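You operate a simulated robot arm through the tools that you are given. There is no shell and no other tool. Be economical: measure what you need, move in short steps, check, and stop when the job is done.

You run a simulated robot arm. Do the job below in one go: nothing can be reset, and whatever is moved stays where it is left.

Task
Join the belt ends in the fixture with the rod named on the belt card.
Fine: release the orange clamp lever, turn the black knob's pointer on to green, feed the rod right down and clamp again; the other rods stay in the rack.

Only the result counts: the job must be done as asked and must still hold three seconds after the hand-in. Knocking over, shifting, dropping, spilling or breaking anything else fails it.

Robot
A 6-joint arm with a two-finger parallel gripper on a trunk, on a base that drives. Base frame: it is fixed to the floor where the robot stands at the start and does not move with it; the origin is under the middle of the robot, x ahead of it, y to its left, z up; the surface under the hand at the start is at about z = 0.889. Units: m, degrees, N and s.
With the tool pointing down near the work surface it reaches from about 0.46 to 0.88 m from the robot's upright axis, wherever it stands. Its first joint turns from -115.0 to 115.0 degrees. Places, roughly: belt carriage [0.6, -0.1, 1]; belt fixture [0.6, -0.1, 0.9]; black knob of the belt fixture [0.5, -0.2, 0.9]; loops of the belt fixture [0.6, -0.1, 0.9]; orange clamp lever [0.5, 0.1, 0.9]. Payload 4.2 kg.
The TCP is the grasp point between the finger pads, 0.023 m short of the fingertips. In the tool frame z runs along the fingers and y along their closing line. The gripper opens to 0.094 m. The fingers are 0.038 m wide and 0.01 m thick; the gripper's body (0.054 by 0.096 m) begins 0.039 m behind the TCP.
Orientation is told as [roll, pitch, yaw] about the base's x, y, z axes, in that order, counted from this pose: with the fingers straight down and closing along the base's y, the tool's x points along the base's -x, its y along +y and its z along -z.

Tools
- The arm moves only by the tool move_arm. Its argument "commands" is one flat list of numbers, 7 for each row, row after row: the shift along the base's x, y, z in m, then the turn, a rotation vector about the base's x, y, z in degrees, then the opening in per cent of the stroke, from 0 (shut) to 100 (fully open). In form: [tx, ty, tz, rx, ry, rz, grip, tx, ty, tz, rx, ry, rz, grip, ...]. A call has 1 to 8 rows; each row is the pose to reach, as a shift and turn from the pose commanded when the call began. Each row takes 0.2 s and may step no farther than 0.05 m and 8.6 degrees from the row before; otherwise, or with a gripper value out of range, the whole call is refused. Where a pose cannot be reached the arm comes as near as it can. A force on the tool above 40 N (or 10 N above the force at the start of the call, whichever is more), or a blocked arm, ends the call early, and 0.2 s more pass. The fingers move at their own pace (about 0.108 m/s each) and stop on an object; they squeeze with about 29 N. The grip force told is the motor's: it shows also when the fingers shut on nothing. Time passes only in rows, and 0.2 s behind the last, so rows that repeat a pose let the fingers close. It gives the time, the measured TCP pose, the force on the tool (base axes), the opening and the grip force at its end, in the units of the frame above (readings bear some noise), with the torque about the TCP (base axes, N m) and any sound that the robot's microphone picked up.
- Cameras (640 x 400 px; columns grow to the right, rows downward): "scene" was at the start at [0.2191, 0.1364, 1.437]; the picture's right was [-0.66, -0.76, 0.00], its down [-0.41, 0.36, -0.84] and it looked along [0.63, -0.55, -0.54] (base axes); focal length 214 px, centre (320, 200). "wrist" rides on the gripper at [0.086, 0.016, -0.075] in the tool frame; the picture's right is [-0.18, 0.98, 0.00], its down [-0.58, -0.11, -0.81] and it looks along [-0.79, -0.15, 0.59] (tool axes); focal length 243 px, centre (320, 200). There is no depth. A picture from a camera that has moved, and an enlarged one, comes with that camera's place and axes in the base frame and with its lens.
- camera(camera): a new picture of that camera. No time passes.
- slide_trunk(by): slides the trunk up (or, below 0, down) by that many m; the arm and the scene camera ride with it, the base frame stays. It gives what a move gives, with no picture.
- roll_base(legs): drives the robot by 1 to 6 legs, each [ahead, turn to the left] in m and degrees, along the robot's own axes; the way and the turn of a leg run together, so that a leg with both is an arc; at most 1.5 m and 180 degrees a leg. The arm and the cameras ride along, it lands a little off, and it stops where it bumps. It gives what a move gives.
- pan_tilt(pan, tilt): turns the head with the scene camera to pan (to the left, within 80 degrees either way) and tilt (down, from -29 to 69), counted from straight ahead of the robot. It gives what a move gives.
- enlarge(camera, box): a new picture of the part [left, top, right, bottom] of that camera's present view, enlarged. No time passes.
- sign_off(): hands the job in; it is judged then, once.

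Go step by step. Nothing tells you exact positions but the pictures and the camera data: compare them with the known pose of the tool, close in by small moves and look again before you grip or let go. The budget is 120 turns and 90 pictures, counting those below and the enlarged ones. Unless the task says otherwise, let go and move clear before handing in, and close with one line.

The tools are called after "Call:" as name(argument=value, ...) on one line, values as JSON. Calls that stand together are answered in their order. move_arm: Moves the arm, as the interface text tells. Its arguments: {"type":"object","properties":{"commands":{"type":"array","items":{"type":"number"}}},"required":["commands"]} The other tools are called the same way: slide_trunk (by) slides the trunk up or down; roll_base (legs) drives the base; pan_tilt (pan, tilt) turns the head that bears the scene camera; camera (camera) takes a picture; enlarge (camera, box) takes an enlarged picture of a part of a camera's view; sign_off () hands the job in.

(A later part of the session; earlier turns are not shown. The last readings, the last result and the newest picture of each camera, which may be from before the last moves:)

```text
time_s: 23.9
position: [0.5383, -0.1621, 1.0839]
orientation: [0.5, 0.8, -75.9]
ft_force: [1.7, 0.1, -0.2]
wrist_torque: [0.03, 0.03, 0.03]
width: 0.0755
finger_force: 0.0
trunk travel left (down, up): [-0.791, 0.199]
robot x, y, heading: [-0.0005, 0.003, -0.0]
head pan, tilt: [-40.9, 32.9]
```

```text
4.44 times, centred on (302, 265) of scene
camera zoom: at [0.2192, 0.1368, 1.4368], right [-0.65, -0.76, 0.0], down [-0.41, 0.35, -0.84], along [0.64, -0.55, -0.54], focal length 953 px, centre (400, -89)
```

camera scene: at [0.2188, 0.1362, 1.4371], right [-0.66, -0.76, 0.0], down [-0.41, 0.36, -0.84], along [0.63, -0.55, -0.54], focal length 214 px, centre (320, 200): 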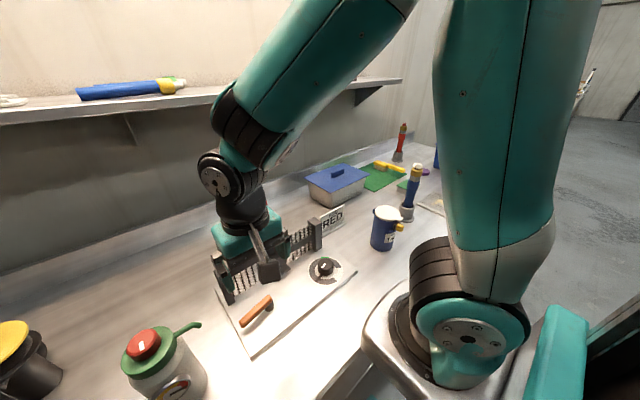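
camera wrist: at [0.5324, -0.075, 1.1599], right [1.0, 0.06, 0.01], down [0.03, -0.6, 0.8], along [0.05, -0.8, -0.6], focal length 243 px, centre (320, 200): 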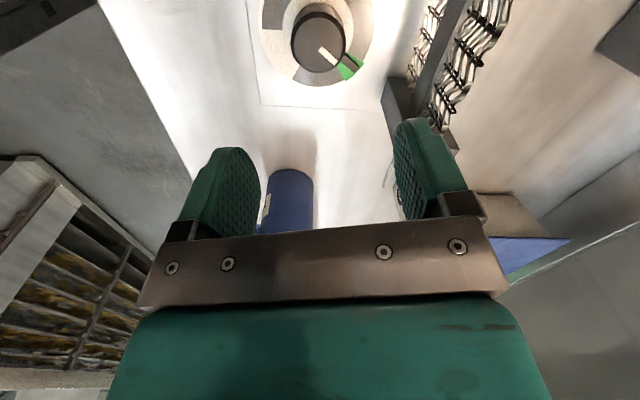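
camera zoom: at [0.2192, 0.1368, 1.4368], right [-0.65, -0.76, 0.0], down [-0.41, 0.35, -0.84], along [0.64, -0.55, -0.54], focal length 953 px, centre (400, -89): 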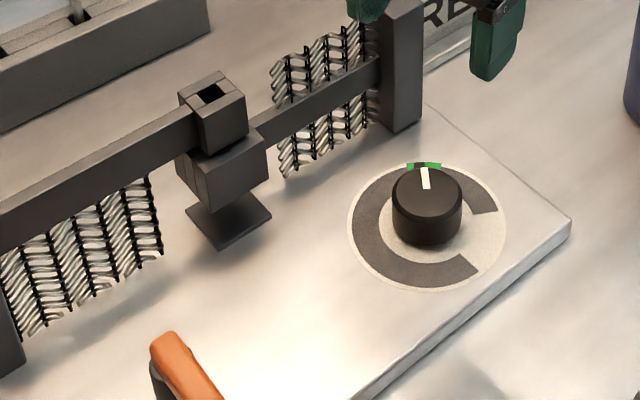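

Call:
enlarge(camera="wrist", box=[240, 0, 400, 100])

Call:
enlarge(camera="scene", box=[200, 170, 344, 260])

```text
4.00 times, centred on (320, 50) of wrist
camera zoom: at [0.5324, -0.075, 1.1599], right [1.0, 0.06, 0.01], down [0.03, -0.6, 0.8], along [0.05, -0.8, -0.6], focal length 970 px, centre (320, 800)
```

zoom: 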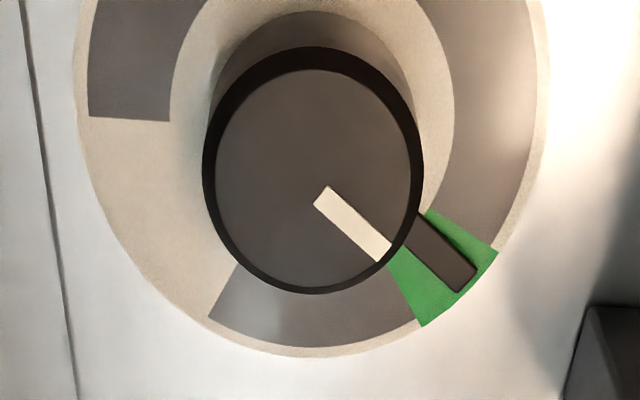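

```text
4.44 times, centred on (272, 215) of scene
camera zoom: at [0.2192, 0.1368, 1.4368], right [-0.65, -0.76, 0.0], down [-0.41, 0.35, -0.84], along [0.64, -0.55, -0.54], focal length 953 px, centre (533, 133)
```

zoom: 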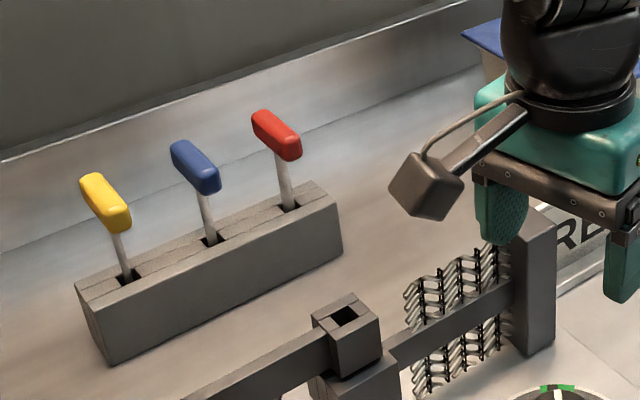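

The pointer sits on green. Next is the red rod: I'll rotate back and go toward the rack at a safe height to look at the red handle.

Call:
move_arm(commands=[0.0, 0.0, 0.04, 0, 0, 8.3, 80, 0.02, 0.0, 0.06, 0, 0, 16.6, 80, 0.05, 0.005, 0.06, 0, 0, 25, 80, 0.08, 0.01, 0.06, 0, 0, 33, 80, 0.11, 0.015, 0.06, 0, 0, 41.5, 70, 0.14, 0.02, 0.06, 0, 0, 50, 70, 0.17, 0.025, 0.06, 0, 0, 58, 60, 0.2, 0.028, 0.06, 0, 0, 66, 60])

Call:
camera(camera="wrist")

Call:
camera(camera="scene")

```text
time_s: 25.6
position: [0.7392, -0.1359, 1.1457]
orientation: [0.4, 0.7, -9.7]
ft_force: [-1.0, -1.0, 0.4]
wrist_torque: [0.0, 0.0, -0.01]
width: 0.0566
finger_force: 0.0
trunk travel left (down, up): [-0.791, 0.199]
robot x, y, heading: [0.0012, 0.0011, 0.0]
head pan, tilt: [-40.9, 32.9]
```

```text
45 pictures are left
camera wrist: at [0.6561, -0.1038, 1.2202], right [0.35, 0.94, 0.01], down [0.56, -0.21, 0.8], along [0.75, -0.27, -0.6], focal length 243 px, centre (320, 200)
```

wrist: 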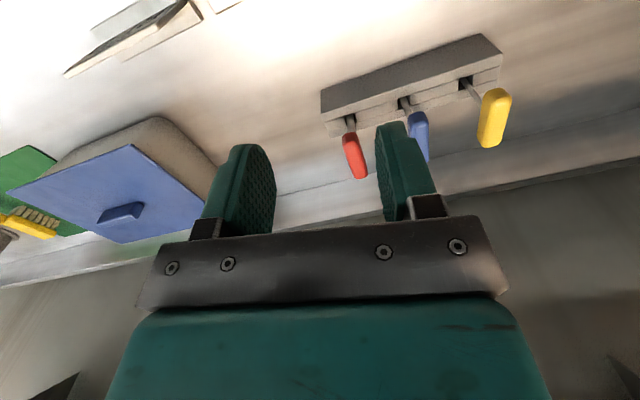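

```text
44 pictures are left
camera scene: at [0.2182, 0.1369, 1.4371], right [-0.65, -0.76, 0.0], down [-0.41, 0.35, -0.84], along [0.64, -0.55, -0.54], focal length 214 px, centre (320, 200)
```

scene: 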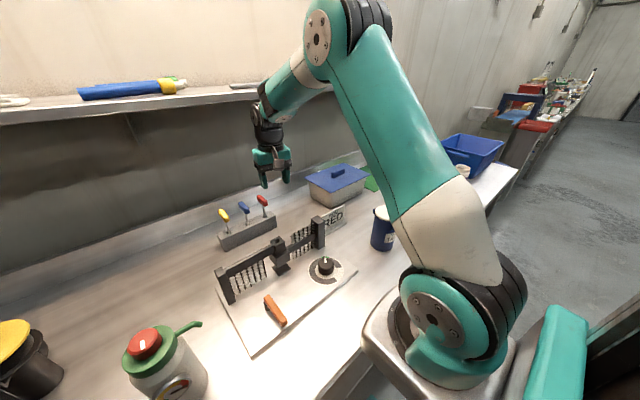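

Call:
enlarge(camera="wrist", box=[310, 80, 470, 180])

Call:
enlarge(camera="scene", box=[210, 180, 290, 230])

```text
4.00 times, centred on (390, 130) of wrist
camera zoom: at [0.6561, -0.1038, 1.2202], right [0.35, 0.94, 0.01], down [0.56, -0.21, 0.8], along [0.75, -0.27, -0.6], focal length 970 px, centre (40, 480)
```

zoom: 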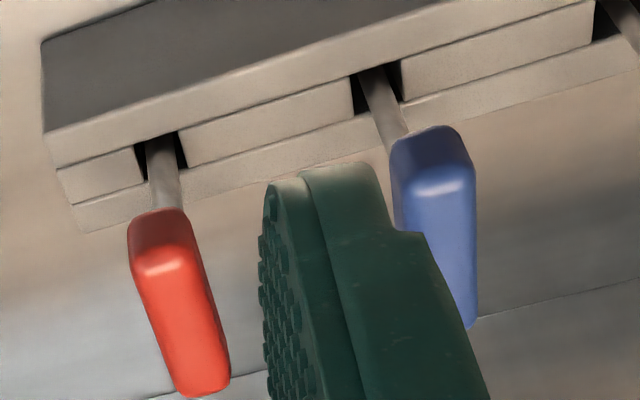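

```text
8.00 times, centred on (250, 205) of scene
camera zoom: at [0.2182, 0.1369, 1.4371], right [-0.65, -0.76, 0.0], down [-0.41, 0.35, -0.84], along [0.64, -0.55, -0.54], focal length 1716 px, centre (880, 160)
```

zoom: 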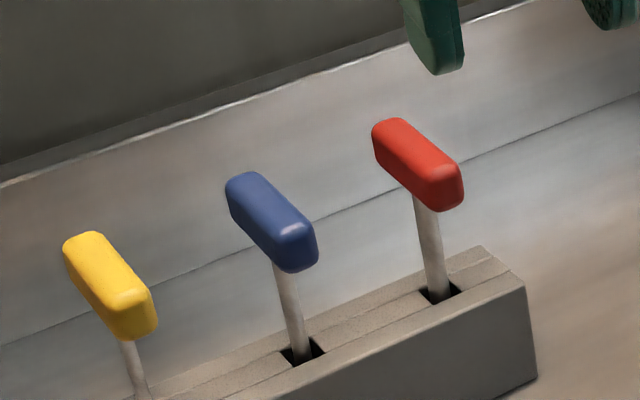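

The red handle lies about along x, centred near (0.860, -0.134) with its top at about z = 1.013. I'll square up to yaw 0 and hover above it.

Call:
move_arm(commands=[0.03, 0.001, 0, -0.2, -0.3, 4, 55, 0.06, 0.002, -0.015, -0.4, -0.7, 9.7, 55, 0.09, 0.002, -0.03, -0.4, -0.7, 9.7, 55, 0.115, 0.002, -0.045, -0.4, -0.7, 9.7, 55])

Call:
camera(camera="wrist")

Call:
enlarge(camera="scene", box=[210, 140, 306, 200])

```text
time_s: 26.6
position: [0.8531, -0.1314, 1.1004]
orientation: [0.2, 0.0, -0.1]
ft_force: [-0.2, 0.3, -0.2]
wrist_torque: [0.01, -0.02, -0.03]
width: 0.0519
finger_force: 0.1
trunk travel left (down, up): [-0.791, 0.199]
robot x, y, heading: [-0.0018, 0.0013, -0.1]
head pan, tilt: [-40.9, 32.9]
```

```text
41 pictures are left
camera wrist: at [0.7657, -0.1144, 1.1735], right [0.19, 0.98, 0.0], down [0.58, -0.11, 0.81], along [0.79, -0.15, -0.59], focal length 243 px, centre (320, 200)
```

wrist: 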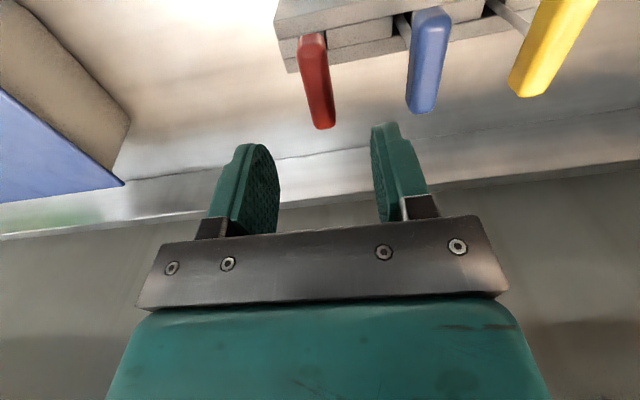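

```text
6.67 times, centred on (258, 170) of scene
camera zoom: at [0.2182, 0.137, 1.4371], right [-0.65, -0.76, 0.0], down [-0.41, 0.35, -0.84], along [0.64, -0.55, -0.54], focal length 1430 px, centre (733, 400)
```

zoom: 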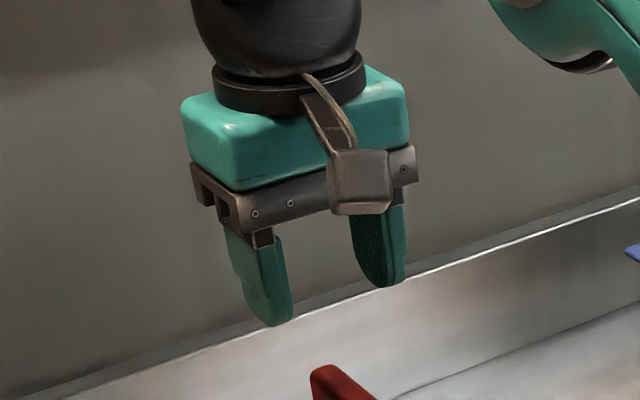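

The red handle lies under the TCP, centred near (0.853, -0.132) and running at about -3.5°. I'll go down to straddle it.

Call:
move_arm(commands=[0.001, -0.001, -0.04, 0, 0, -3, 55, 0.001, -0.001, -0.07, 0, 0, -3.5, 55, 0.001, -0.001, -0.085, 0, 0, -3.5, 55, 0.001, -0.001, -0.098, 0, 0, -3.5, 55])

Call:
camera(camera="wrist")

Call:
enlarge(camera="scene", box=[210, 160, 306, 220])

```text
time_s: 27.6
position: [0.8538, -0.1323, 1.0016]
orientation: [0.3, 0.0, -3.7]
ft_force: [0.4, -0.3, 0.5]
wrist_torque: [0.05, -0.02, 0.04]
width: 0.0517
finger_force: 0.0
trunk travel left (down, up): [-0.791, 0.199]
robot x, y, heading: [0.0002, 0.003, 0.2]
head pan, tilt: [-40.9, 32.9]
```

```text
39 pictures are left
camera wrist: at [0.7681, -0.1104, 1.0756], right [0.25, 0.97, 0.0], down [0.57, -0.15, 0.81], along [0.78, -0.2, -0.59], focal length 243 px, centre (320, 200)
```

wrist: 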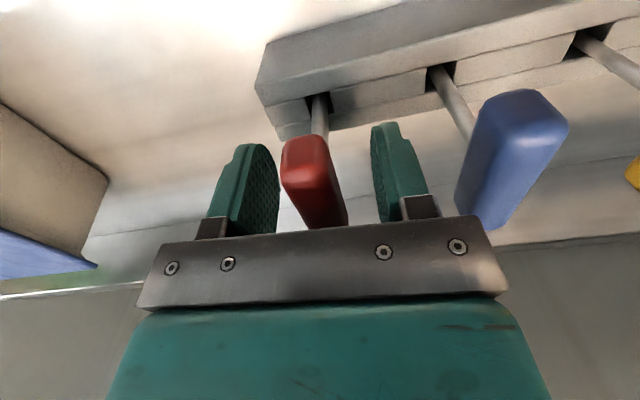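

```text
6.67 times, centred on (258, 190) of scene
camera zoom: at [0.2186, 0.137, 1.437], right [-0.65, -0.76, 0.0], down [-0.41, 0.35, -0.84], along [0.64, -0.55, -0.54], focal length 1430 px, centre (733, 267)
```

zoom: 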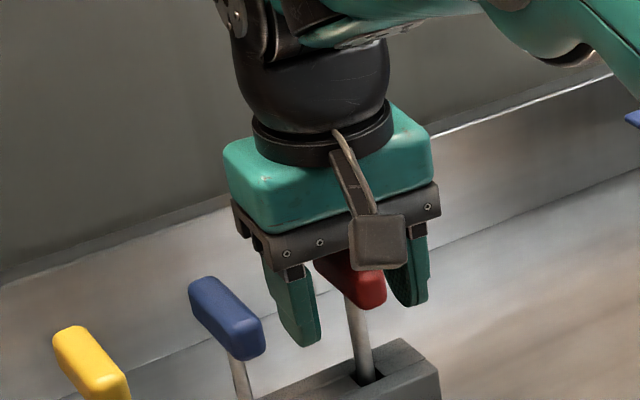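

The handle sits between the pads, so I'll close on it.

Call:
move_arm(commands=[0, 0, 0, 0, 0, 0, 35, 0, 0, 0, 0, 0, 0, 22, 0, 0, 0, 0, 0, 0, 10, 0, 0, 0, 0, 0, 0, 5])

Call:
camera(camera="wrist")

```text
time_s: 28.6
position: [0.8541, -0.1335, 1.0011]
orientation: [0.2, 0.0, -3.7]
ft_force: [1.1, -0.3, 0.6]
wrist_torque: [0.01, -0.02, 0.01]
width: 0.0174
finger_force: 28.7
trunk travel left (down, up): [-0.791, 0.199]
robot x, y, heading: [-0.0036, -0.0003, 0.2]
head pan, tilt: [-40.9, 32.9]
```

```text
37 pictures are left
camera wrist: at [0.7681, -0.1104, 1.0757], right [0.25, 0.97, 0.0], down [0.57, -0.15, 0.81], along [0.78, -0.2, -0.59], focal length 243 px, centre (320, 200)
```

wrist: 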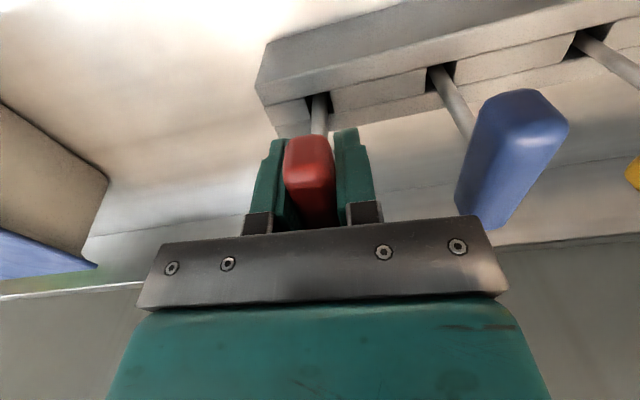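

The handle is held at 17.4 mm. I'll lift straight up.

Call:
move_arm(commands=[0, 0, 0.02, 0, 0, 0, 3, 0, 0, 0.045, 0, 0, 0, 3, 0, 0, 0.07, 0, 0, 0, 3, 0, 0, 0.1, 0, 0, 0, 3, 0, 0, 0.13, 0, 0, 0, 3, 0, 0, 0.155, 0, 0, 0, 3])

Call:
camera(camera="wrist")

Call:
enlarge(camera="scene", box=[190, 130, 318, 210])

```text
time_s: 30.1
position: [0.853, -0.1331, 1.1574]
orientation: [0.2, -0.1, -3.7]
ft_force: [0.3, -0.2, -1.4]
wrist_torque: [-0.02, 0.0, 0.0]
width: 0.0176
finger_force: 29.3
trunk travel left (down, up): [-0.791, 0.199]
robot x, y, heading: [-0.0, -0.0003, 0.1]
head pan, tilt: [-40.9, 32.9]
```

```text
36 pictures are left
camera wrist: at [0.7676, -0.1104, 1.2317], right [0.25, 0.97, 0.0], down [0.57, -0.15, 0.81], along [0.78, -0.2, -0.59], focal length 243 px, centre (320, 200)
```

wrist: 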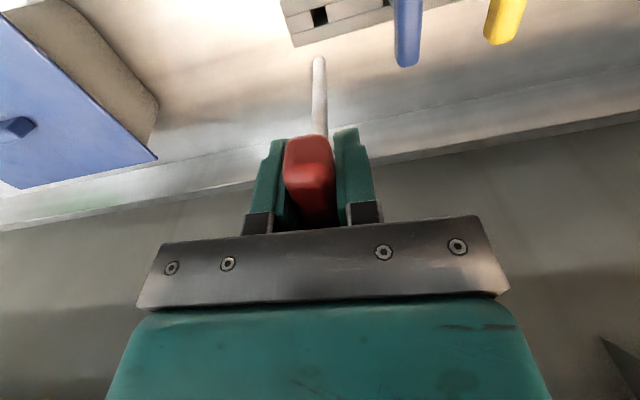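

```text
5.00 times, centred on (254, 170) of scene
camera zoom: at [0.2189, 0.1369, 1.4369], right [-0.65, -0.76, 0.0], down [-0.41, 0.35, -0.84], along [0.64, -0.55, -0.54], focal length 1072 px, centre (650, 350)
```

zoom: 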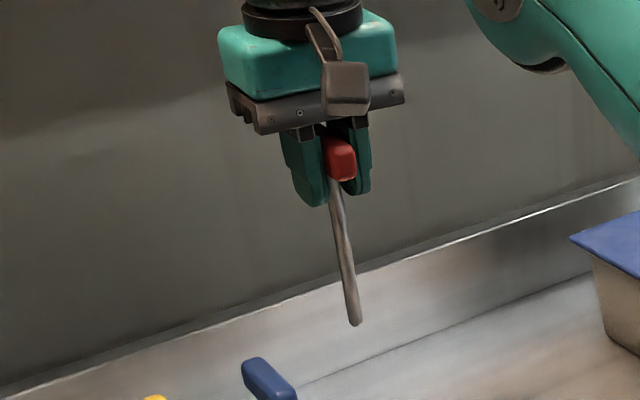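

The red rod is out and hangs upright, its tip about 0.12 below the TCP. I'll carry it at height over to the carriage, stopping just short of it to look.

Call:
move_arm(commands=[-0.02, 0, 0.03, 0, 0, 0, 3, -0.06, 0, 0.045, 0, 0, 0, 3, -0.1, 0.01, 0.045, 0, 0, 1, 3, -0.14, 0.025, 0.045, 0, 0, 2, 3, -0.175, 0.045, 0.045, 0, 0, 3.5, 3, -0.2, 0.065, 0.045, 0, 0, 3.5, 3, -0.2, 0.065, 0.045, 0, 0, 3.5, 3])

Call:
camera(camera="wrist")

Call:
enlarge(camera="scene", box=[210, 160, 354, 250])

```text
time_s: 31.6
position: [0.6537, -0.0685, 1.2006]
orientation: [0.2, 0.0, -0.2]
ft_force: [-0.2, 0.0, -0.8]
wrist_torque: [-0.03, 0.02, 0.02]
width: 0.0173
finger_force: 29.6
trunk travel left (down, up): [-0.791, 0.199]
robot x, y, heading: [-0.0016, -0.0019, -0.1]
head pan, tilt: [-40.9, 32.9]
```

```text
34 pictures are left
camera wrist: at [0.5667, -0.0517, 1.2755], right [0.19, 0.98, 0.0], down [0.58, -0.11, 0.81], along [0.79, -0.15, -0.59], focal length 243 px, centre (320, 200)
```

wrist: 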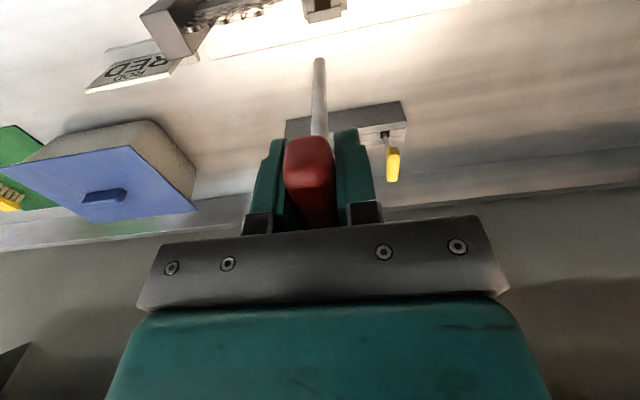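

```text
4.44 times, centred on (282, 205) of scene
camera zoom: at [0.2187, 0.1369, 1.437], right [-0.65, -0.76, 0.0], down [-0.41, 0.35, -0.84], along [0.64, -0.55, -0.54], focal length 953 px, centre (489, 178)
```

zoom: 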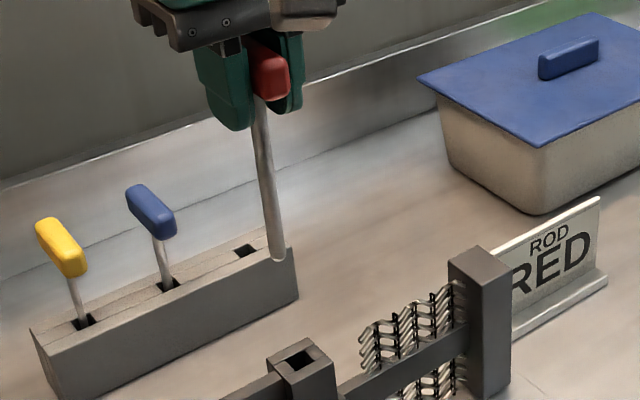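

Call:
move_arm(commands=[-0.012, 0.002, 0, 0, 0, 0, 3, -0.02, 0.003, -0.015, 0, 0, 0, 3, -0.02, 0.003, -0.02, 0, 0, 0, 3])

Call:
enlarge(camera="wrist", box=[240, 0, 400, 100])

Call:
enlarge(camera="scene", box=[230, 200, 326, 260])

```text
time_s: 32.5
position: [0.6339, -0.0648, 1.1809]
orientation: [0.2, 0.0, -0.3]
ft_force: [0.0, 0.0, -1.1]
wrist_torque: [0.0, -0.03, 0.02]
width: 0.0176
finger_force: 29.0
trunk travel left (down, up): [-0.791, 0.199]
robot x, y, heading: [0.0025, -0.0023, 0.1]
head pan, tilt: [-40.9, 32.9]
```

```text
4.00 times, centred on (320, 50) of wrist
camera zoom: at [0.5469, -0.0481, 1.2555], right [0.19, 0.98, 0.0], down [0.58, -0.11, 0.81], along [0.79, -0.15, -0.59], focal length 970 px, centre (320, 800)
```

zoom: 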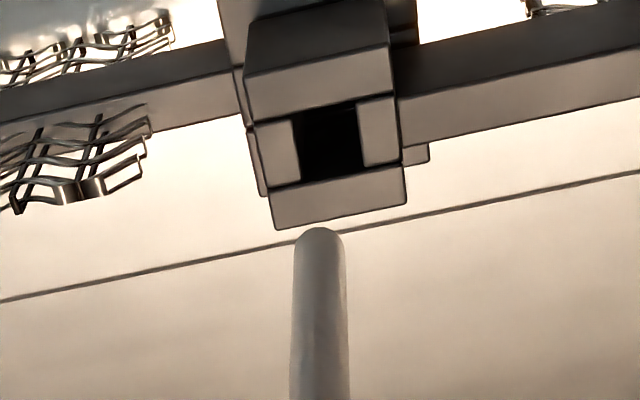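

```text
6.67 times, centred on (278, 230) of scene
camera zoom: at [0.2187, 0.137, 1.437], right [-0.65, -0.76, 0.0], down [-0.41, 0.35, -0.84], along [0.64, -0.55, -0.54], focal length 1430 px, centre (600, 0)
```

zoom: 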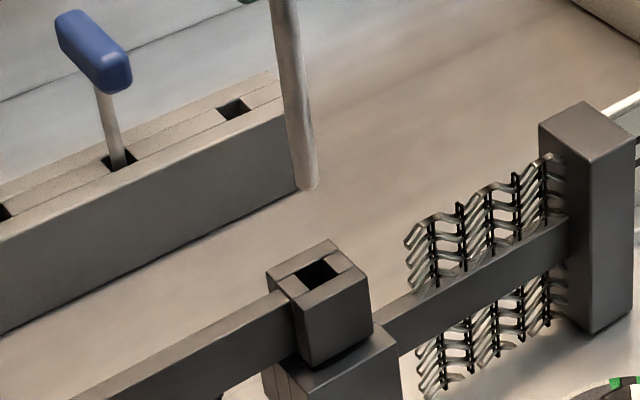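

The hole centre is at about (0.630, -0.062, 1.018) and the rod tip at about (0.628, -0.063, 1.067). I'll go down until the tip is just above the hole, then compare the two directly.

Call:
move_arm(commands=[0.001, 0.001, -0.015, 0, 0, 0, 3, 0.002, 0.0012, -0.03, 0, 0, 0, 3, 0.002, 0.0012, -0.04, 0, 0, 0, 3])

Call:
enlarge(camera="wrist", box=[256, 10, 384, 90])

Call:
enlarge(camera="scene", box=[246, 210, 310, 250])

```text
time_s: 33.2
position: [0.6356, -0.0648, 1.1404]
orientation: [0.2, -0.1, -0.2]
ft_force: [0.7, 0.1, -0.8]
wrist_torque: [0.01, -0.01, 0.01]
width: 0.0174
finger_force: 29.3
trunk travel left (down, up): [-0.791, 0.199]
robot x, y, heading: [0.0027, 0.0017, 0.1]
head pan, tilt: [-40.9, 32.9]
```

```text
5.00 times, centred on (320, 50) of wrist
camera zoom: at [0.5489, -0.0468, 1.2156], right [0.19, 0.98, 0.0], down [0.58, -0.11, 0.81], along [0.79, -0.15, -0.59], focal length 1213 px, centre (320, 950)
```

zoom: 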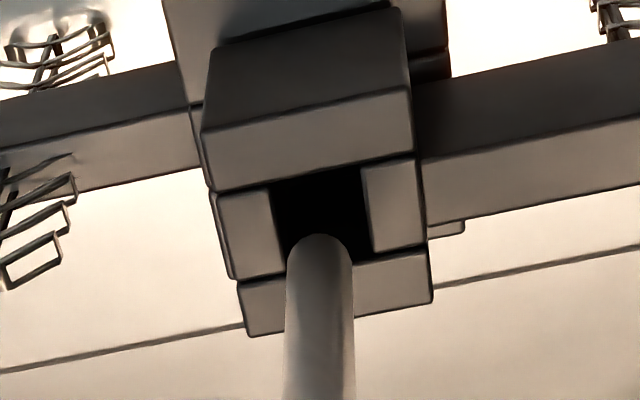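

```text
10.00 times, centred on (278, 230) of scene
camera zoom: at [0.2186, 0.137, 1.437], right [-0.65, -0.76, 0.0], down [-0.41, 0.35, -0.84], along [0.64, -0.55, -0.54], focal length 2145 px, centre (740, -100)
```

zoom: 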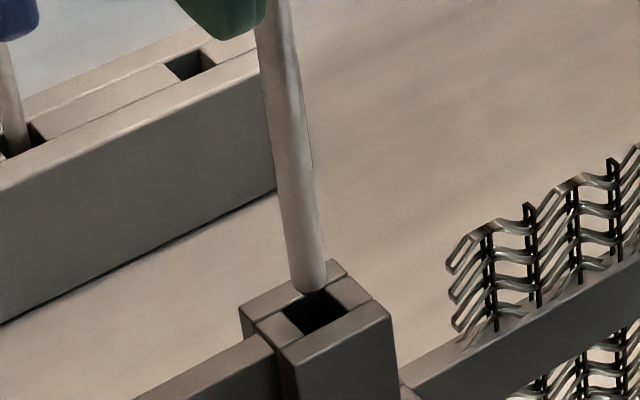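

The rod is nearly over the hole, with the tip about 1.2 cm above it. I'll shift about 1.5 mm toward -x and 0.6 mm toward +y, go down 7 mm, and look again.

Call:
move_arm(commands=[-0.0015, 0.0006, -0.003, 0, 0, 0, 3, -0.0015, 0.0006, -0.007, 0, 0, 0, 3])

Call:
enlarge(camera="wrist", box=[280, 20, 360, 70])

Call:
enlarge(camera="scene", box=[258, 215, 298, 240])

```text
time_s: 33.9
position: [0.6348, -0.0636, 1.1337]
orientation: [0.2, 0.0, -0.2]
ft_force: [-0.3, -0.2, -1.7]
wrist_torque: [0.01, -0.01, 0.02]
width: 0.0174
finger_force: 28.5
trunk travel left (down, up): [-0.791, 0.199]
robot x, y, heading: [0.003, 0.0004, 0.3]
head pan, tilt: [-40.9, 32.9]
```

```text
8.00 times, centred on (320, 45) of wrist
camera zoom: at [0.5474, -0.0462, 1.2085], right [0.19, 0.98, 0.0], down [0.58, -0.11, 0.81], along [0.79, -0.15, -0.59], focal length 1941 px, centre (320, 1440)
```

zoom: 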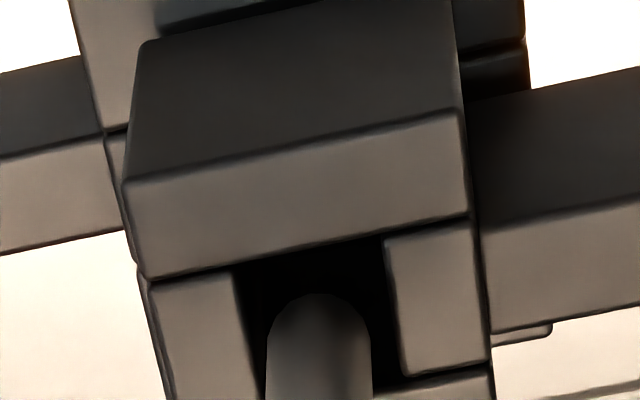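

```text
16.00 times, centred on (278, 228) of scene
camera zoom: at [0.2187, 0.137, 1.437], right [-0.65, -0.76, 0.0], down [-0.41, 0.35, -0.84], along [0.64, -0.55, -0.54], focal length 3432 px, centre (992, -240)
```

zoom: 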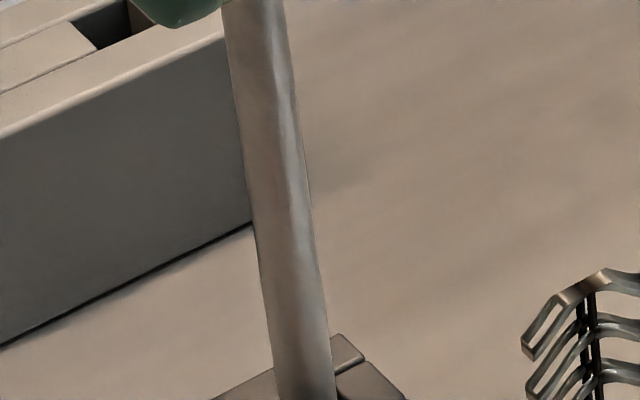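

Call:
enlarge(camera="scene", box=[262, 226, 294, 246])

```text
16.00 times, centred on (278, 236) of scene
camera zoom: at [0.2187, 0.137, 1.437], right [-0.65, -0.76, 0.0], down [-0.41, 0.35, -0.84], along [0.64, -0.55, -0.54], focal length 3432 px, centre (992, -376)
```

zoom: 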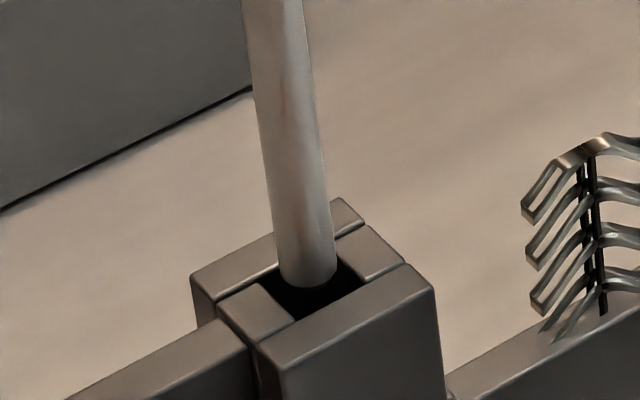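

The tip is about 3 mm above the hole and within its clearance. I'll make a small correction and lower it gently, watching the force.

Call:
move_arm(commands=[-0.001, 0.0003, -0.004, 0, 0, 0, 3, -0.001, 0.0003, -0.008, 0, 0, 0, 3, -0.001, 0.0003, -0.012, 0, 0, 0, 3])

Call:
enlarge(camera="wrist", box=[280, 20, 360, 70])

Call:
enlarge(camera="scene", box=[262, 226, 294, 246])

```text
time_s: 34.6
position: [0.6343, -0.0628, 1.1221]
orientation: [0.2, 0.0, -0.2]
ft_force: [-0.5, 0.1, -0.7]
wrist_torque: [0.03, -0.01, 0.01]
width: 0.0177
finger_force: 28.4
trunk travel left (down, up): [-0.791, 0.199]
robot x, y, heading: [-0.0023, 0.0004, -0.2]
head pan, tilt: [-40.9, 32.9]
```

```text
8.00 times, centred on (320, 45) of wrist
camera zoom: at [0.5464, -0.0456, 1.1969], right [0.19, 0.98, 0.0], down [0.58, -0.11, 0.81], along [0.79, -0.15, -0.59], focal length 1941 px, centre (320, 1440)
```

zoom: 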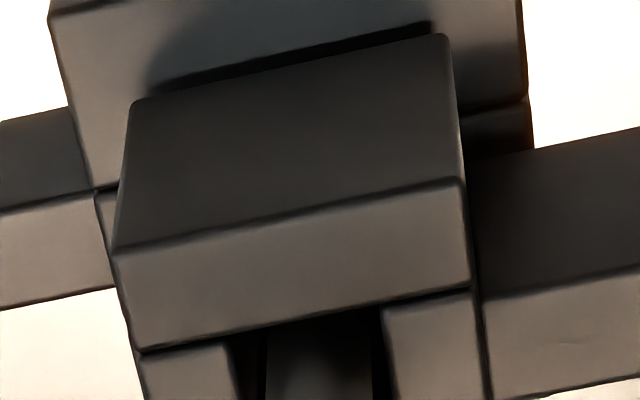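

```text
16.00 times, centred on (278, 236) of scene
camera zoom: at [0.2187, 0.137, 1.437], right [-0.65, -0.76, 0.0], down [-0.41, 0.35, -0.84], along [0.64, -0.55, -0.54], focal length 3432 px, centre (992, -376)
```

zoom: 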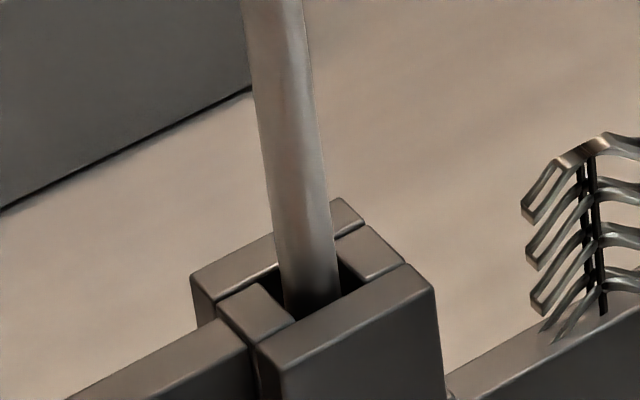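

The rod has entered the hole with no force. It sits slightly toward +y, so I'll shift 0.8 mm to -y and keep lowering.

Call:
move_arm(commands=[0, -0.0008, -0.004, 0, 0, 0, 3, 0, -0.0008, -0.01, 0, 0, 0, 3, 0, -0.0008, -0.016, 0, 0, 0, 3, 0, -0.0008, -0.022, 0, 0, 0, 3])

Call:
enlarge(camera="scene", box=[246, 205, 310, 245])

```text
time_s: 35.6
position: [0.6331, -0.064, 1.1001]
orientation: [0.3, 0.1, -0.2]
ft_force: [-0.5, 0.5, -1.2]
wrist_torque: [0.0, 0.01, 0.01]
width: 0.0175
finger_force: 29.3
trunk travel left (down, up): [-0.791, 0.199]
robot x, y, heading: [-0.001, -0.0021, -0.1]
head pan, tilt: [-40.9, 32.9]
```

```text
10.00 times, centred on (278, 225) of scene
camera zoom: at [0.2186, 0.137, 1.437], right [-0.65, -0.76, 0.0], down [-0.41, 0.35, -0.84], along [0.64, -0.55, -0.54], focal length 2145 px, centre (740, -50)
```

zoom: 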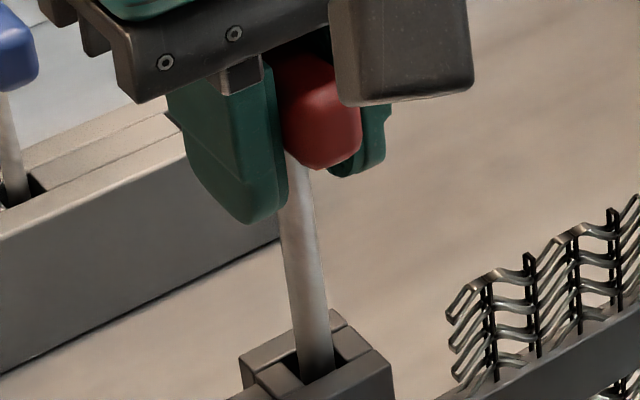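

The rod is going in freely, so I'll continue down to just before the fingertips would meet the carriage top.

Call:
move_arm(commands=[0, 0, -0.008, 0, 0, 0, 3, 0, 0, -0.016, 0, 0, 0, 3, 0, 0, -0.024, 0, 0, 0, 3, 0, 0, -0.032, 0, 0, 0, 3, 0, 0, -0.04, 0, 0, 0, 3, 0, 0, -0.048, 0, 0, 0, 3])

Call:
enlarge(camera="scene", box=[230, 200, 326, 260])

Call:
camera(camera="wrist")

```text
time_s: 37.0
position: [0.6333, -0.0635, 1.0532]
orientation: [0.2, 0.0, -0.3]
ft_force: [-0.4, 0.4, -1.0]
wrist_torque: [-0.03, 0.01, -0.01]
width: 0.0176
finger_force: 28.8
trunk travel left (down, up): [-0.791, 0.199]
robot x, y, heading: [-0.0018, -0.0007, -0.1]
head pan, tilt: [-40.9, 32.9]
```

```text
6.67 times, centred on (278, 230) of scene
camera zoom: at [0.2186, 0.137, 1.437], right [-0.65, -0.76, 0.0], down [-0.41, 0.35, -0.84], along [0.64, -0.55, -0.54], focal length 1430 px, centre (600, 0)
```

zoom: 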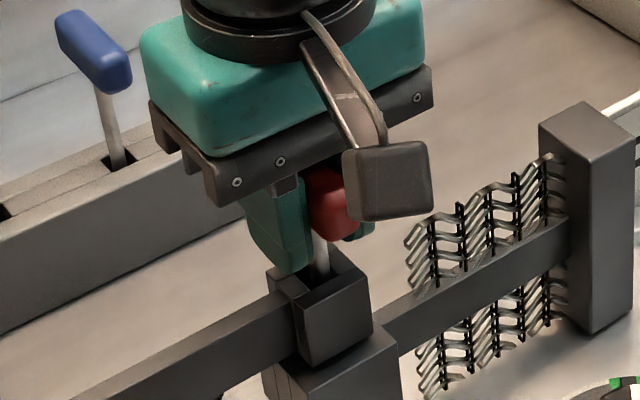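

```text
21 pictures are left
camera wrist: at [0.5462, -0.0466, 1.1269], right [0.19, 0.98, 0.0], down [0.58, -0.11, 0.81], along [0.79, -0.15, -0.59], focal length 243 px, centre (320, 200)
```

wrist: 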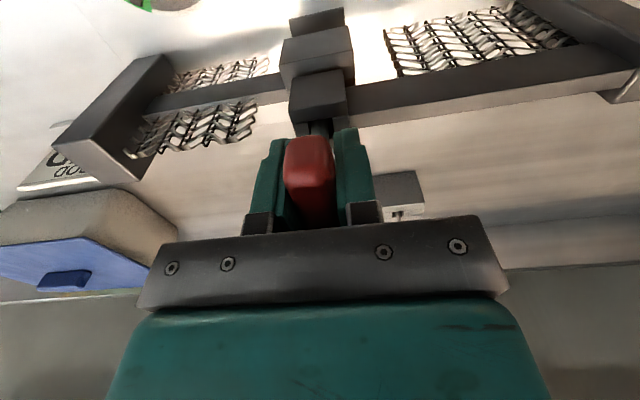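

Call:
move_arm(commands=[0, 0, -0.004, 0, 0, 0, 3, 0, 0, -0.007, 0, 0, 0, 3, 0, 0, -0.01, 0, 0, 0, 3, 0, 0, -0.013, 0, 0, 0, 3])

Call:
enlarge(camera="scene", box=[246, 210, 310, 250])

```text
time_s: 38.0
position: [0.6325, -0.0637, 1.0395]
orientation: [0.3, 0.0, -0.2]
ft_force: [-0.8, 0.1, -0.4]
wrist_torque: [-0.03, -0.01, -0.01]
width: 0.0173
finger_force: 28.4
trunk travel left (down, up): [-0.791, 0.199]
robot x, y, heading: [-0.0008, 0.0026, 0.0]
head pan, tilt: [-40.9, 32.9]
```

```text
10.00 times, centred on (278, 230) of scene
camera zoom: at [0.2187, 0.137, 1.437], right [-0.65, -0.76, 0.0], down [-0.41, 0.35, -0.84], along [0.64, -0.55, -0.54], focal length 2145 px, centre (740, -100)
```

zoom: 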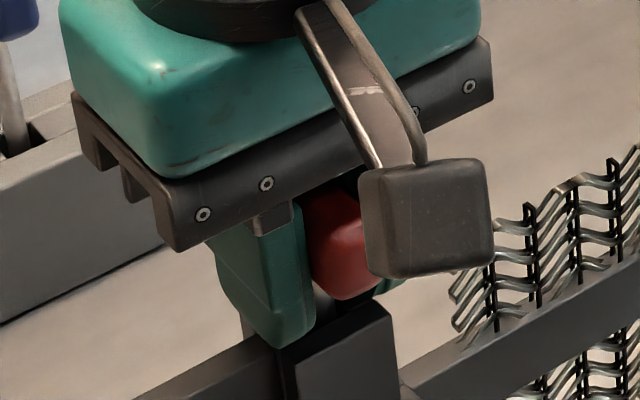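

There's still no contact, so I'll keep going in small steps until something touches.

Call:
move_arm(commands=[0, 0, -0.002, 0, 0, 0, 3, 0, 0, -0.004, 0, 0, 0, 3, 0, 0, -0.006, 0, 0, 0, 3, 0, 0, -0.008, 0, 0, 0, 3, 0, 0, -0.01, 0, 0, 0, 3, 0, 0, -0.012, 0, 0, 0, 3])

```text
time_s: 39.0
position: [0.6337, -0.0635, 1.0363]
orientation: [0.2, -0.4, -0.2]
ft_force: [-10.6, -0.4, 25.9]
wrist_torque: [-0.31, 0.61, -0.12]
width: 0.0174
finger_force: 29.2
trunk travel left (down, up): [-0.791, 0.199]
robot x, y, heading: [0.002, 0.004, 0.2]
head pan, tilt: [-40.9, 32.9]
stopped in row 4: the force on the tool passed its limit at 45 N (the readings are from after the stop); the commanded pose is now the measured one
```

Contact at TCP z = 1.036 fits the fingertips meeting the carriage top. I'll ease up, open so the rod can drop in, and rise clear.

Call:
move_arm(commands=[0, 0, 0.002, 0, 0, 0, 3, 0, 0, 0.002, 0, 0, 0, 25, 0, 0, 0.002, 0, 0, 0, 40, 0, 0, 0.002, 0, 0, 0, 40, 0, 0, 0.03, 0, 0, 0, 40, 0, 0, 0.06, 0, 0, 0, 40])

Call:
enlarge(camera="scene", box=[230, 205, 326, 265])

Call:
camera(camera="wrist")

```text
time_s: 40.4
position: [0.6339, -0.0632, 1.0966]
orientation: [0.2, -0.2, -0.2]
ft_force: [0.2, -0.2, 0.3]
wrist_torque: [0.0, 0.03, 0.03]
width: 0.0374
finger_force: 0.2
trunk travel left (down, up): [-0.791, 0.199]
robot x, y, heading: [-0.0011, 0.001, -0.1]
head pan, tilt: [-40.9, 32.9]
```

```text
6.67 times, centred on (278, 235) of scene
camera zoom: at [0.219, 0.137, 1.4369], right [-0.65, -0.76, 0.0], down [-0.41, 0.35, -0.84], along [0.64, -0.55, -0.54], focal length 1430 px, centre (600, -33)
```

zoom: 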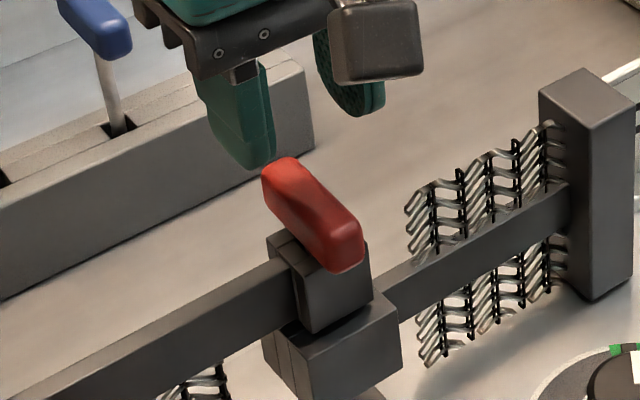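

```text
18 pictures are left
camera wrist: at [0.5467, -0.0463, 1.1691], right [0.19, 0.98, 0.0], down [0.58, -0.11, 0.81], along [0.79, -0.15, -0.59], focal length 243 px, centre (320, 200)
```

wrist: 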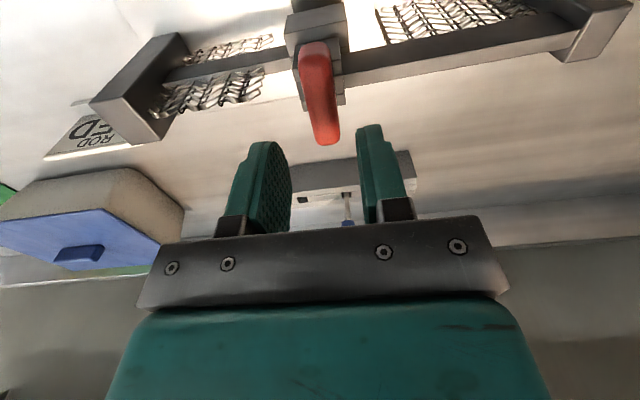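

The rod has dropped until its handle is about at the carriage top. I'll shut the fingers and press down gently on the handle to seat it fully.

Call:
move_arm(commands=[0, 0, 0, 0, 0, 0, 0, 0, 0, -0.01, 0, 0, 0, 0, 0, 0, -0.02, 0, 0, 0, 0, 0, 0, -0.03, 0, 0, 0, 0, 0, 0, -0.035, 0, 0, 0, 0, 0, 0, -0.04, 0, 0, 0, 0, 0, 0, -0.045, 0, 0, 0, 0, 0, 0, -0.05, 0, 0, 0, 0])

```text
time_s: 41.6
position: [0.6358, -0.0633, 1.0645]
orientation: [0.3, -1.0, -0.1]
ft_force: [-2.5, -1.4, 22.4]
wrist_torque: [0.01, 0.51, 0.06]
width: 0.0001
finger_force: 29.2
trunk travel left (down, up): [-0.791, 0.199]
robot x, y, heading: [0.0019, -0.0042, 0.0]
head pan, tilt: [-40.9, 32.9]
stopped in row 6: the force on the tool passed its limit at 49 N (the readings are from after the stop); the commanded pose is now the measured one
```

Call:
move_arm(commands=[-0.002, 0, 0.03, 0, 1, 0, 0, -0.002, 0, 0.07, 0, 1, 0, 0])

Call:
enlarge(camera="scene", box=[246, 215, 310, 255])

Call:
enlarge(camera="wrist", box=[256, 0, 384, 80])

```text
time_s: 42.2
position: [0.634, -0.0626, 1.1308]
orientation: [0.3, 0.5, -0.2]
ft_force: [0.2, 0.9, 0.2]
wrist_torque: [0.02, 0.02, 0.01]
width: 0.0
finger_force: 28.6
trunk travel left (down, up): [-0.791, 0.199]
robot x, y, heading: [0.001, 0.0011, 0.1]
head pan, tilt: [-40.9, 32.9]
```

```text
10.00 times, centred on (278, 235) of scene
camera zoom: at [0.2191, 0.1369, 1.4367], right [-0.65, -0.76, 0.0], down [-0.41, 0.35, -0.84], along [0.64, -0.55, -0.54], focal length 2145 px, centre (740, -150)
```

zoom: 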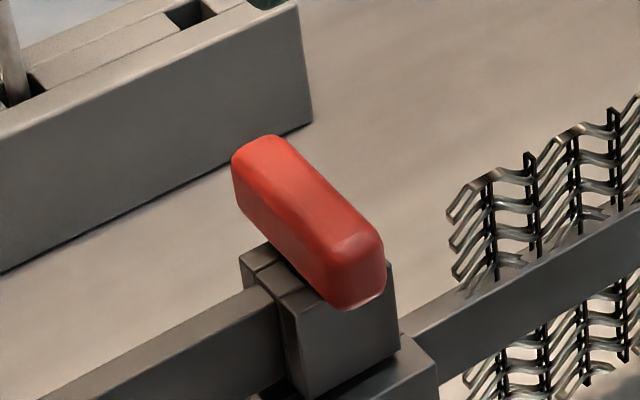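

```text
5.00 times, centred on (320, 40) of wrist
camera zoom: at [0.5477, -0.046, 1.2065], right [0.19, 0.98, 0.0], down [0.59, -0.11, 0.8], along [0.79, -0.15, -0.6], focal length 1213 px, centre (320, 1000)
```

zoom: 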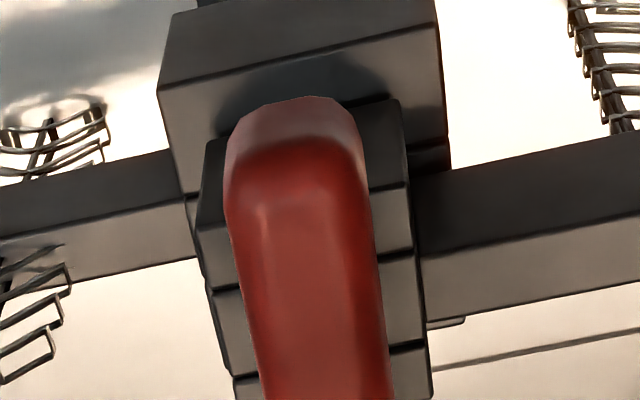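

Pressing with about 49 N didn't move the handle, but it seems to sit a few millimetres above the carriage. I'll back off and look at the carriage from a lower angle to judge whether the rod is right down.

Call:
move_arm(commands=[-0.04, 0, 0, 0, -2, 0, 40, -0.08, 0, 0, 0, -8, 0, 70, -0.12, 0, -0.02, 0, -16, 0, 100, -0.135, 0, -0.05, 0, -16, 0, 100])

Call:
enlarge(camera="wrist", box=[240, 70, 400, 215])

```text
time_s: 43.2
position: [0.5279, -0.0581, 1.0905]
orientation: [0.2, -15.5, -0.3]
ft_force: [-1.1, -0.6, 1.1]
wrist_torque: [0.01, 0.02, 0.01]
width: 0.0939
finger_force: 0.0
out of reach, approached as far as the arm can: row 3, 4
trunk travel left (down, up): [-0.791, 0.199]
robot x, y, heading: [-0.0012, 0.0003, -0.2]
head pan, tilt: [-40.9, 32.9]
```

```text
2.76 times, centred on (320, 142) of wrist
camera zoom: at [0.4236, -0.0419, 1.138], right [0.18, 0.98, 0.05], down [0.34, -0.11, 0.93], along [0.92, -0.15, -0.36], focal length 669 px, centre (320, 359)
```

zoom: 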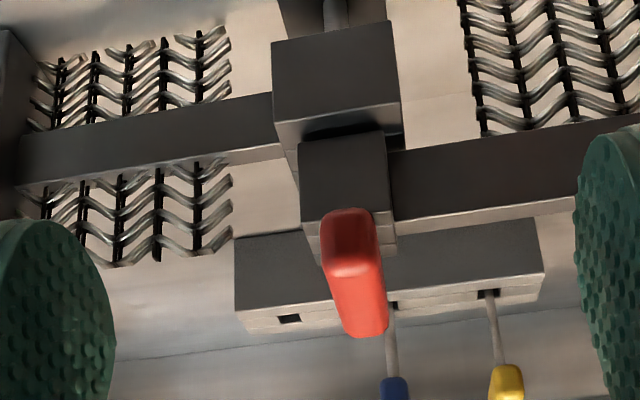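

Call:
enlarge(camera="wrist", box=[272, 20, 376, 165])

```text
2.76 times, centred on (324, 92) of wrist
camera zoom: at [0.4236, -0.0419, 1.138], right [0.18, 0.98, 0.05], down [0.34, -0.11, 0.93], along [0.92, -0.15, -0.36], focal length 669 px, centre (309, 497)
```

zoom: 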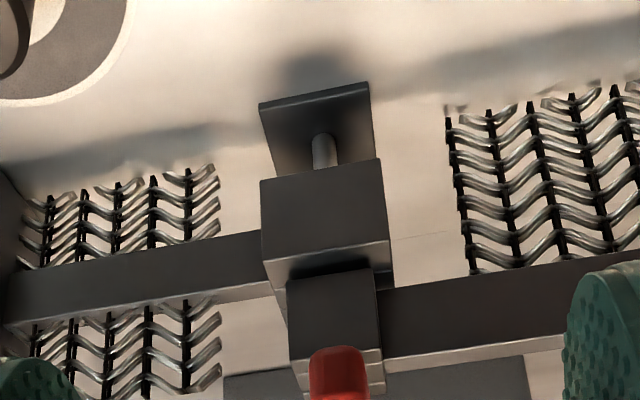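

Call:
enlarge(camera="wrist", box=[304, 42, 344, 92])

```text
8.00 times, centred on (324, 67) of wrist
camera zoom: at [0.4236, -0.0419, 1.138], right [0.18, 0.98, 0.05], down [0.34, -0.11, 0.93], along [0.92, -0.15, -0.36], focal length 1941 px, centre (288, 1264)
```

zoom: 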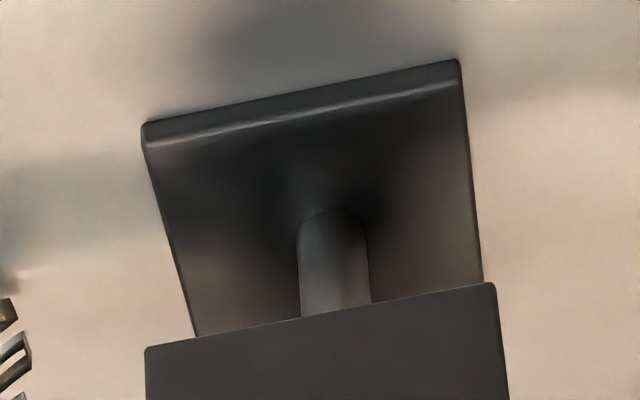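

The rod comes through the lower block and rests on the stop plate, with a contact shadow at its tip, so it is right down. Next I'll clamp again: straighten the hand, shut the fingers and move to the -y side of the lever.

Call:
move_arm(commands=[0.0, 0.01, 0.0, 0, 8, 0, 60, 0.0, 0.02, 0.0, 0, 15.5, 0, 20, 0.0, 0.03, 0, 0, 15.5, 0, 0, 0.0, 0.03, 0, 0, 15.5, 0, 0])

```text
time_s: 44.2
position: [0.5272, -0.0294, 1.0904]
orientation: [0.3, -0.2, -0.1]
ft_force: [0.0, 0.1, -0.2]
wrist_torque: [-0.01, 0.03, 0.01]
width: 0.0
finger_force: 29.2
trunk travel left (down, up): [-0.791, 0.199]
robot x, y, heading: [0.0017, 0.0023, -0.2]
head pan, tilt: [-40.9, 32.9]
```

Call:
move_arm(commands=[-0.02, 0.002, -0.03, 0, 0, 0, 0, -0.037, 0.004, -0.06, 0, 0, 0, 0, -0.037, 0.004, -0.1, 0, 0, 0, 0, -0.037, 0.004, -0.12, 0, 0, 0, 0, -0.037, 0.004, -0.138, 0, 0, 0, 0])

Call:
camera(camera="wrist")

```text
time_s: 45.4
position: [0.4908, -0.0255, 0.9525]
orientation: [0.4, -0.2, -0.2]
ft_force: [-0.5, -0.8, 0.1]
wrist_torque: [0.0, 0.0, 0.0]
width: 0.0
finger_force: 28.9
trunk travel left (down, up): [-0.791, 0.199]
robot x, y, heading: [-0.0041, 0.0027, -0.2]
head pan, tilt: [-40.9, 32.9]
```

```text
12 pictures are left
camera wrist: at [0.4034, -0.0083, 1.026], right [0.19, 0.98, 0.01], down [0.58, -0.11, 0.81], along [0.79, -0.15, -0.59], focal length 243 px, centre (320, 200)
```

wrist: 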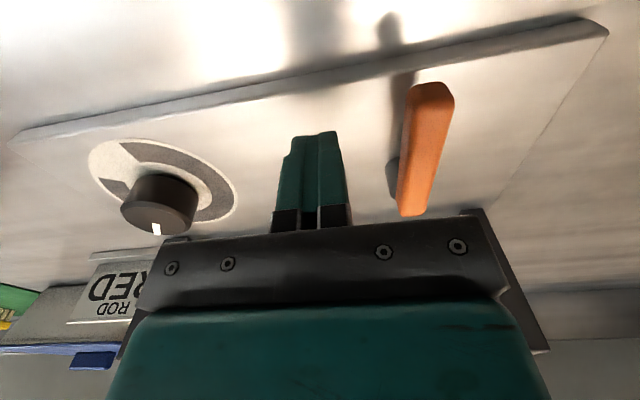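

The finger is on the -y side of the lever. I'll sweep it back along the arc.

Call:
move_arm(commands=[0, 0.02, 0, 0, 0, 0, 0, -0.003, 0.035, 0, 0, 0, 0, 0, -0.006, 0.047, 0, 0, 0, 0, 0, -0.007, 0.058, 0, 0, 0, 0, 0, -0.006, 0.068, 0, 0, 0, 0, 0, -0.003, 0.078, 0, 0, 0, 0, 0])

Call:
camera(camera="wrist")

```text
time_s: 46.8
position: [0.4877, 0.053, 0.9509]
orientation: [0.2, -0.3, -0.2]
ft_force: [0.5, -1.0, 1.2]
wrist_torque: [0.01, -0.03, -0.04]
width: 0.0003
finger_force: 28.9
trunk travel left (down, up): [-0.791, 0.199]
robot x, y, heading: [0.0024, 0.0002, -0.1]
head pan, tilt: [-40.9, 32.9]
```

```text
11 pictures are left
camera wrist: at [0.4006, 0.0704, 1.0259], right [0.19, 0.98, 0.01], down [0.58, -0.11, 0.81], along [0.79, -0.15, -0.59], focal length 243 px, centre (320, 200)
```

wrist: 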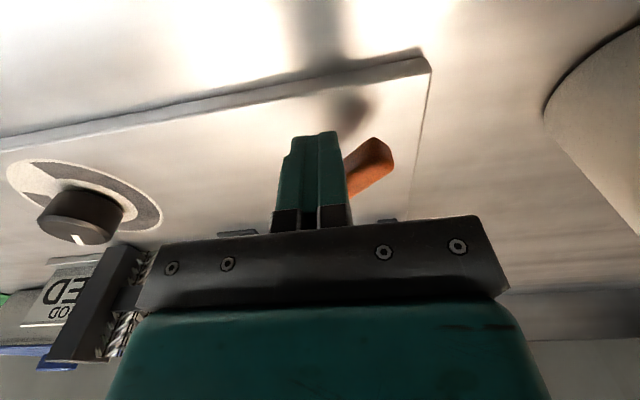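

The lever follows, so I'll carry on round toward +x until it stops.

Call:
move_arm(commands=[0.004, 0.009, 0, 0, 0, 0, 0, 0.01, 0.016, 0, 0, 0, 0, 0, 0.016, 0.019, 0, 0, 0, 0, 0, 0.021, 0.019, 0, 0, 0, 0, 0, 0.026, 0.019, 0, 0, 0, 0, 0, 0.031, 0.019, 0, 0, 0, 0, 0, 0.036, 0.019, 0, 0, 0, 0, 0])

Call:
camera(camera="wrist")

```text
time_s: 48.3
position: [0.5118, 0.0725, 0.9522]
orientation: [0.1, 1.0, 0.1]
ft_force: [-11.9, -0.5, 5.7]
wrist_torque: [0.01, 0.05, 0.05]
width: 0.0
finger_force: 28.9
trunk travel left (down, up): [-0.791, 0.199]
robot x, y, heading: [-0.0012, -0.0003, -0.0]
head pan, tilt: [-40.9, 32.9]
stopped in row 7: the force on the tool passed its limit at 45 N (the readings are from after the stop); the commanded pose is now the measured one
```

```text
10 pictures are left
camera wrist: at [0.4261, 0.0893, 1.0275], right [0.18, 0.98, 0.0], down [0.6, -0.11, 0.8], along [0.78, -0.15, -0.61], focal length 243 px, centre (320, 200)
```

wrist: 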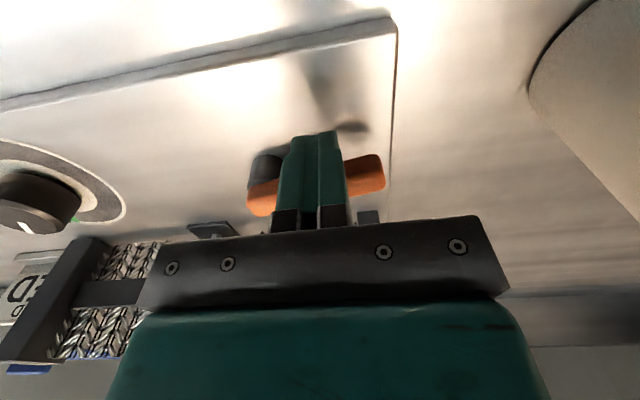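

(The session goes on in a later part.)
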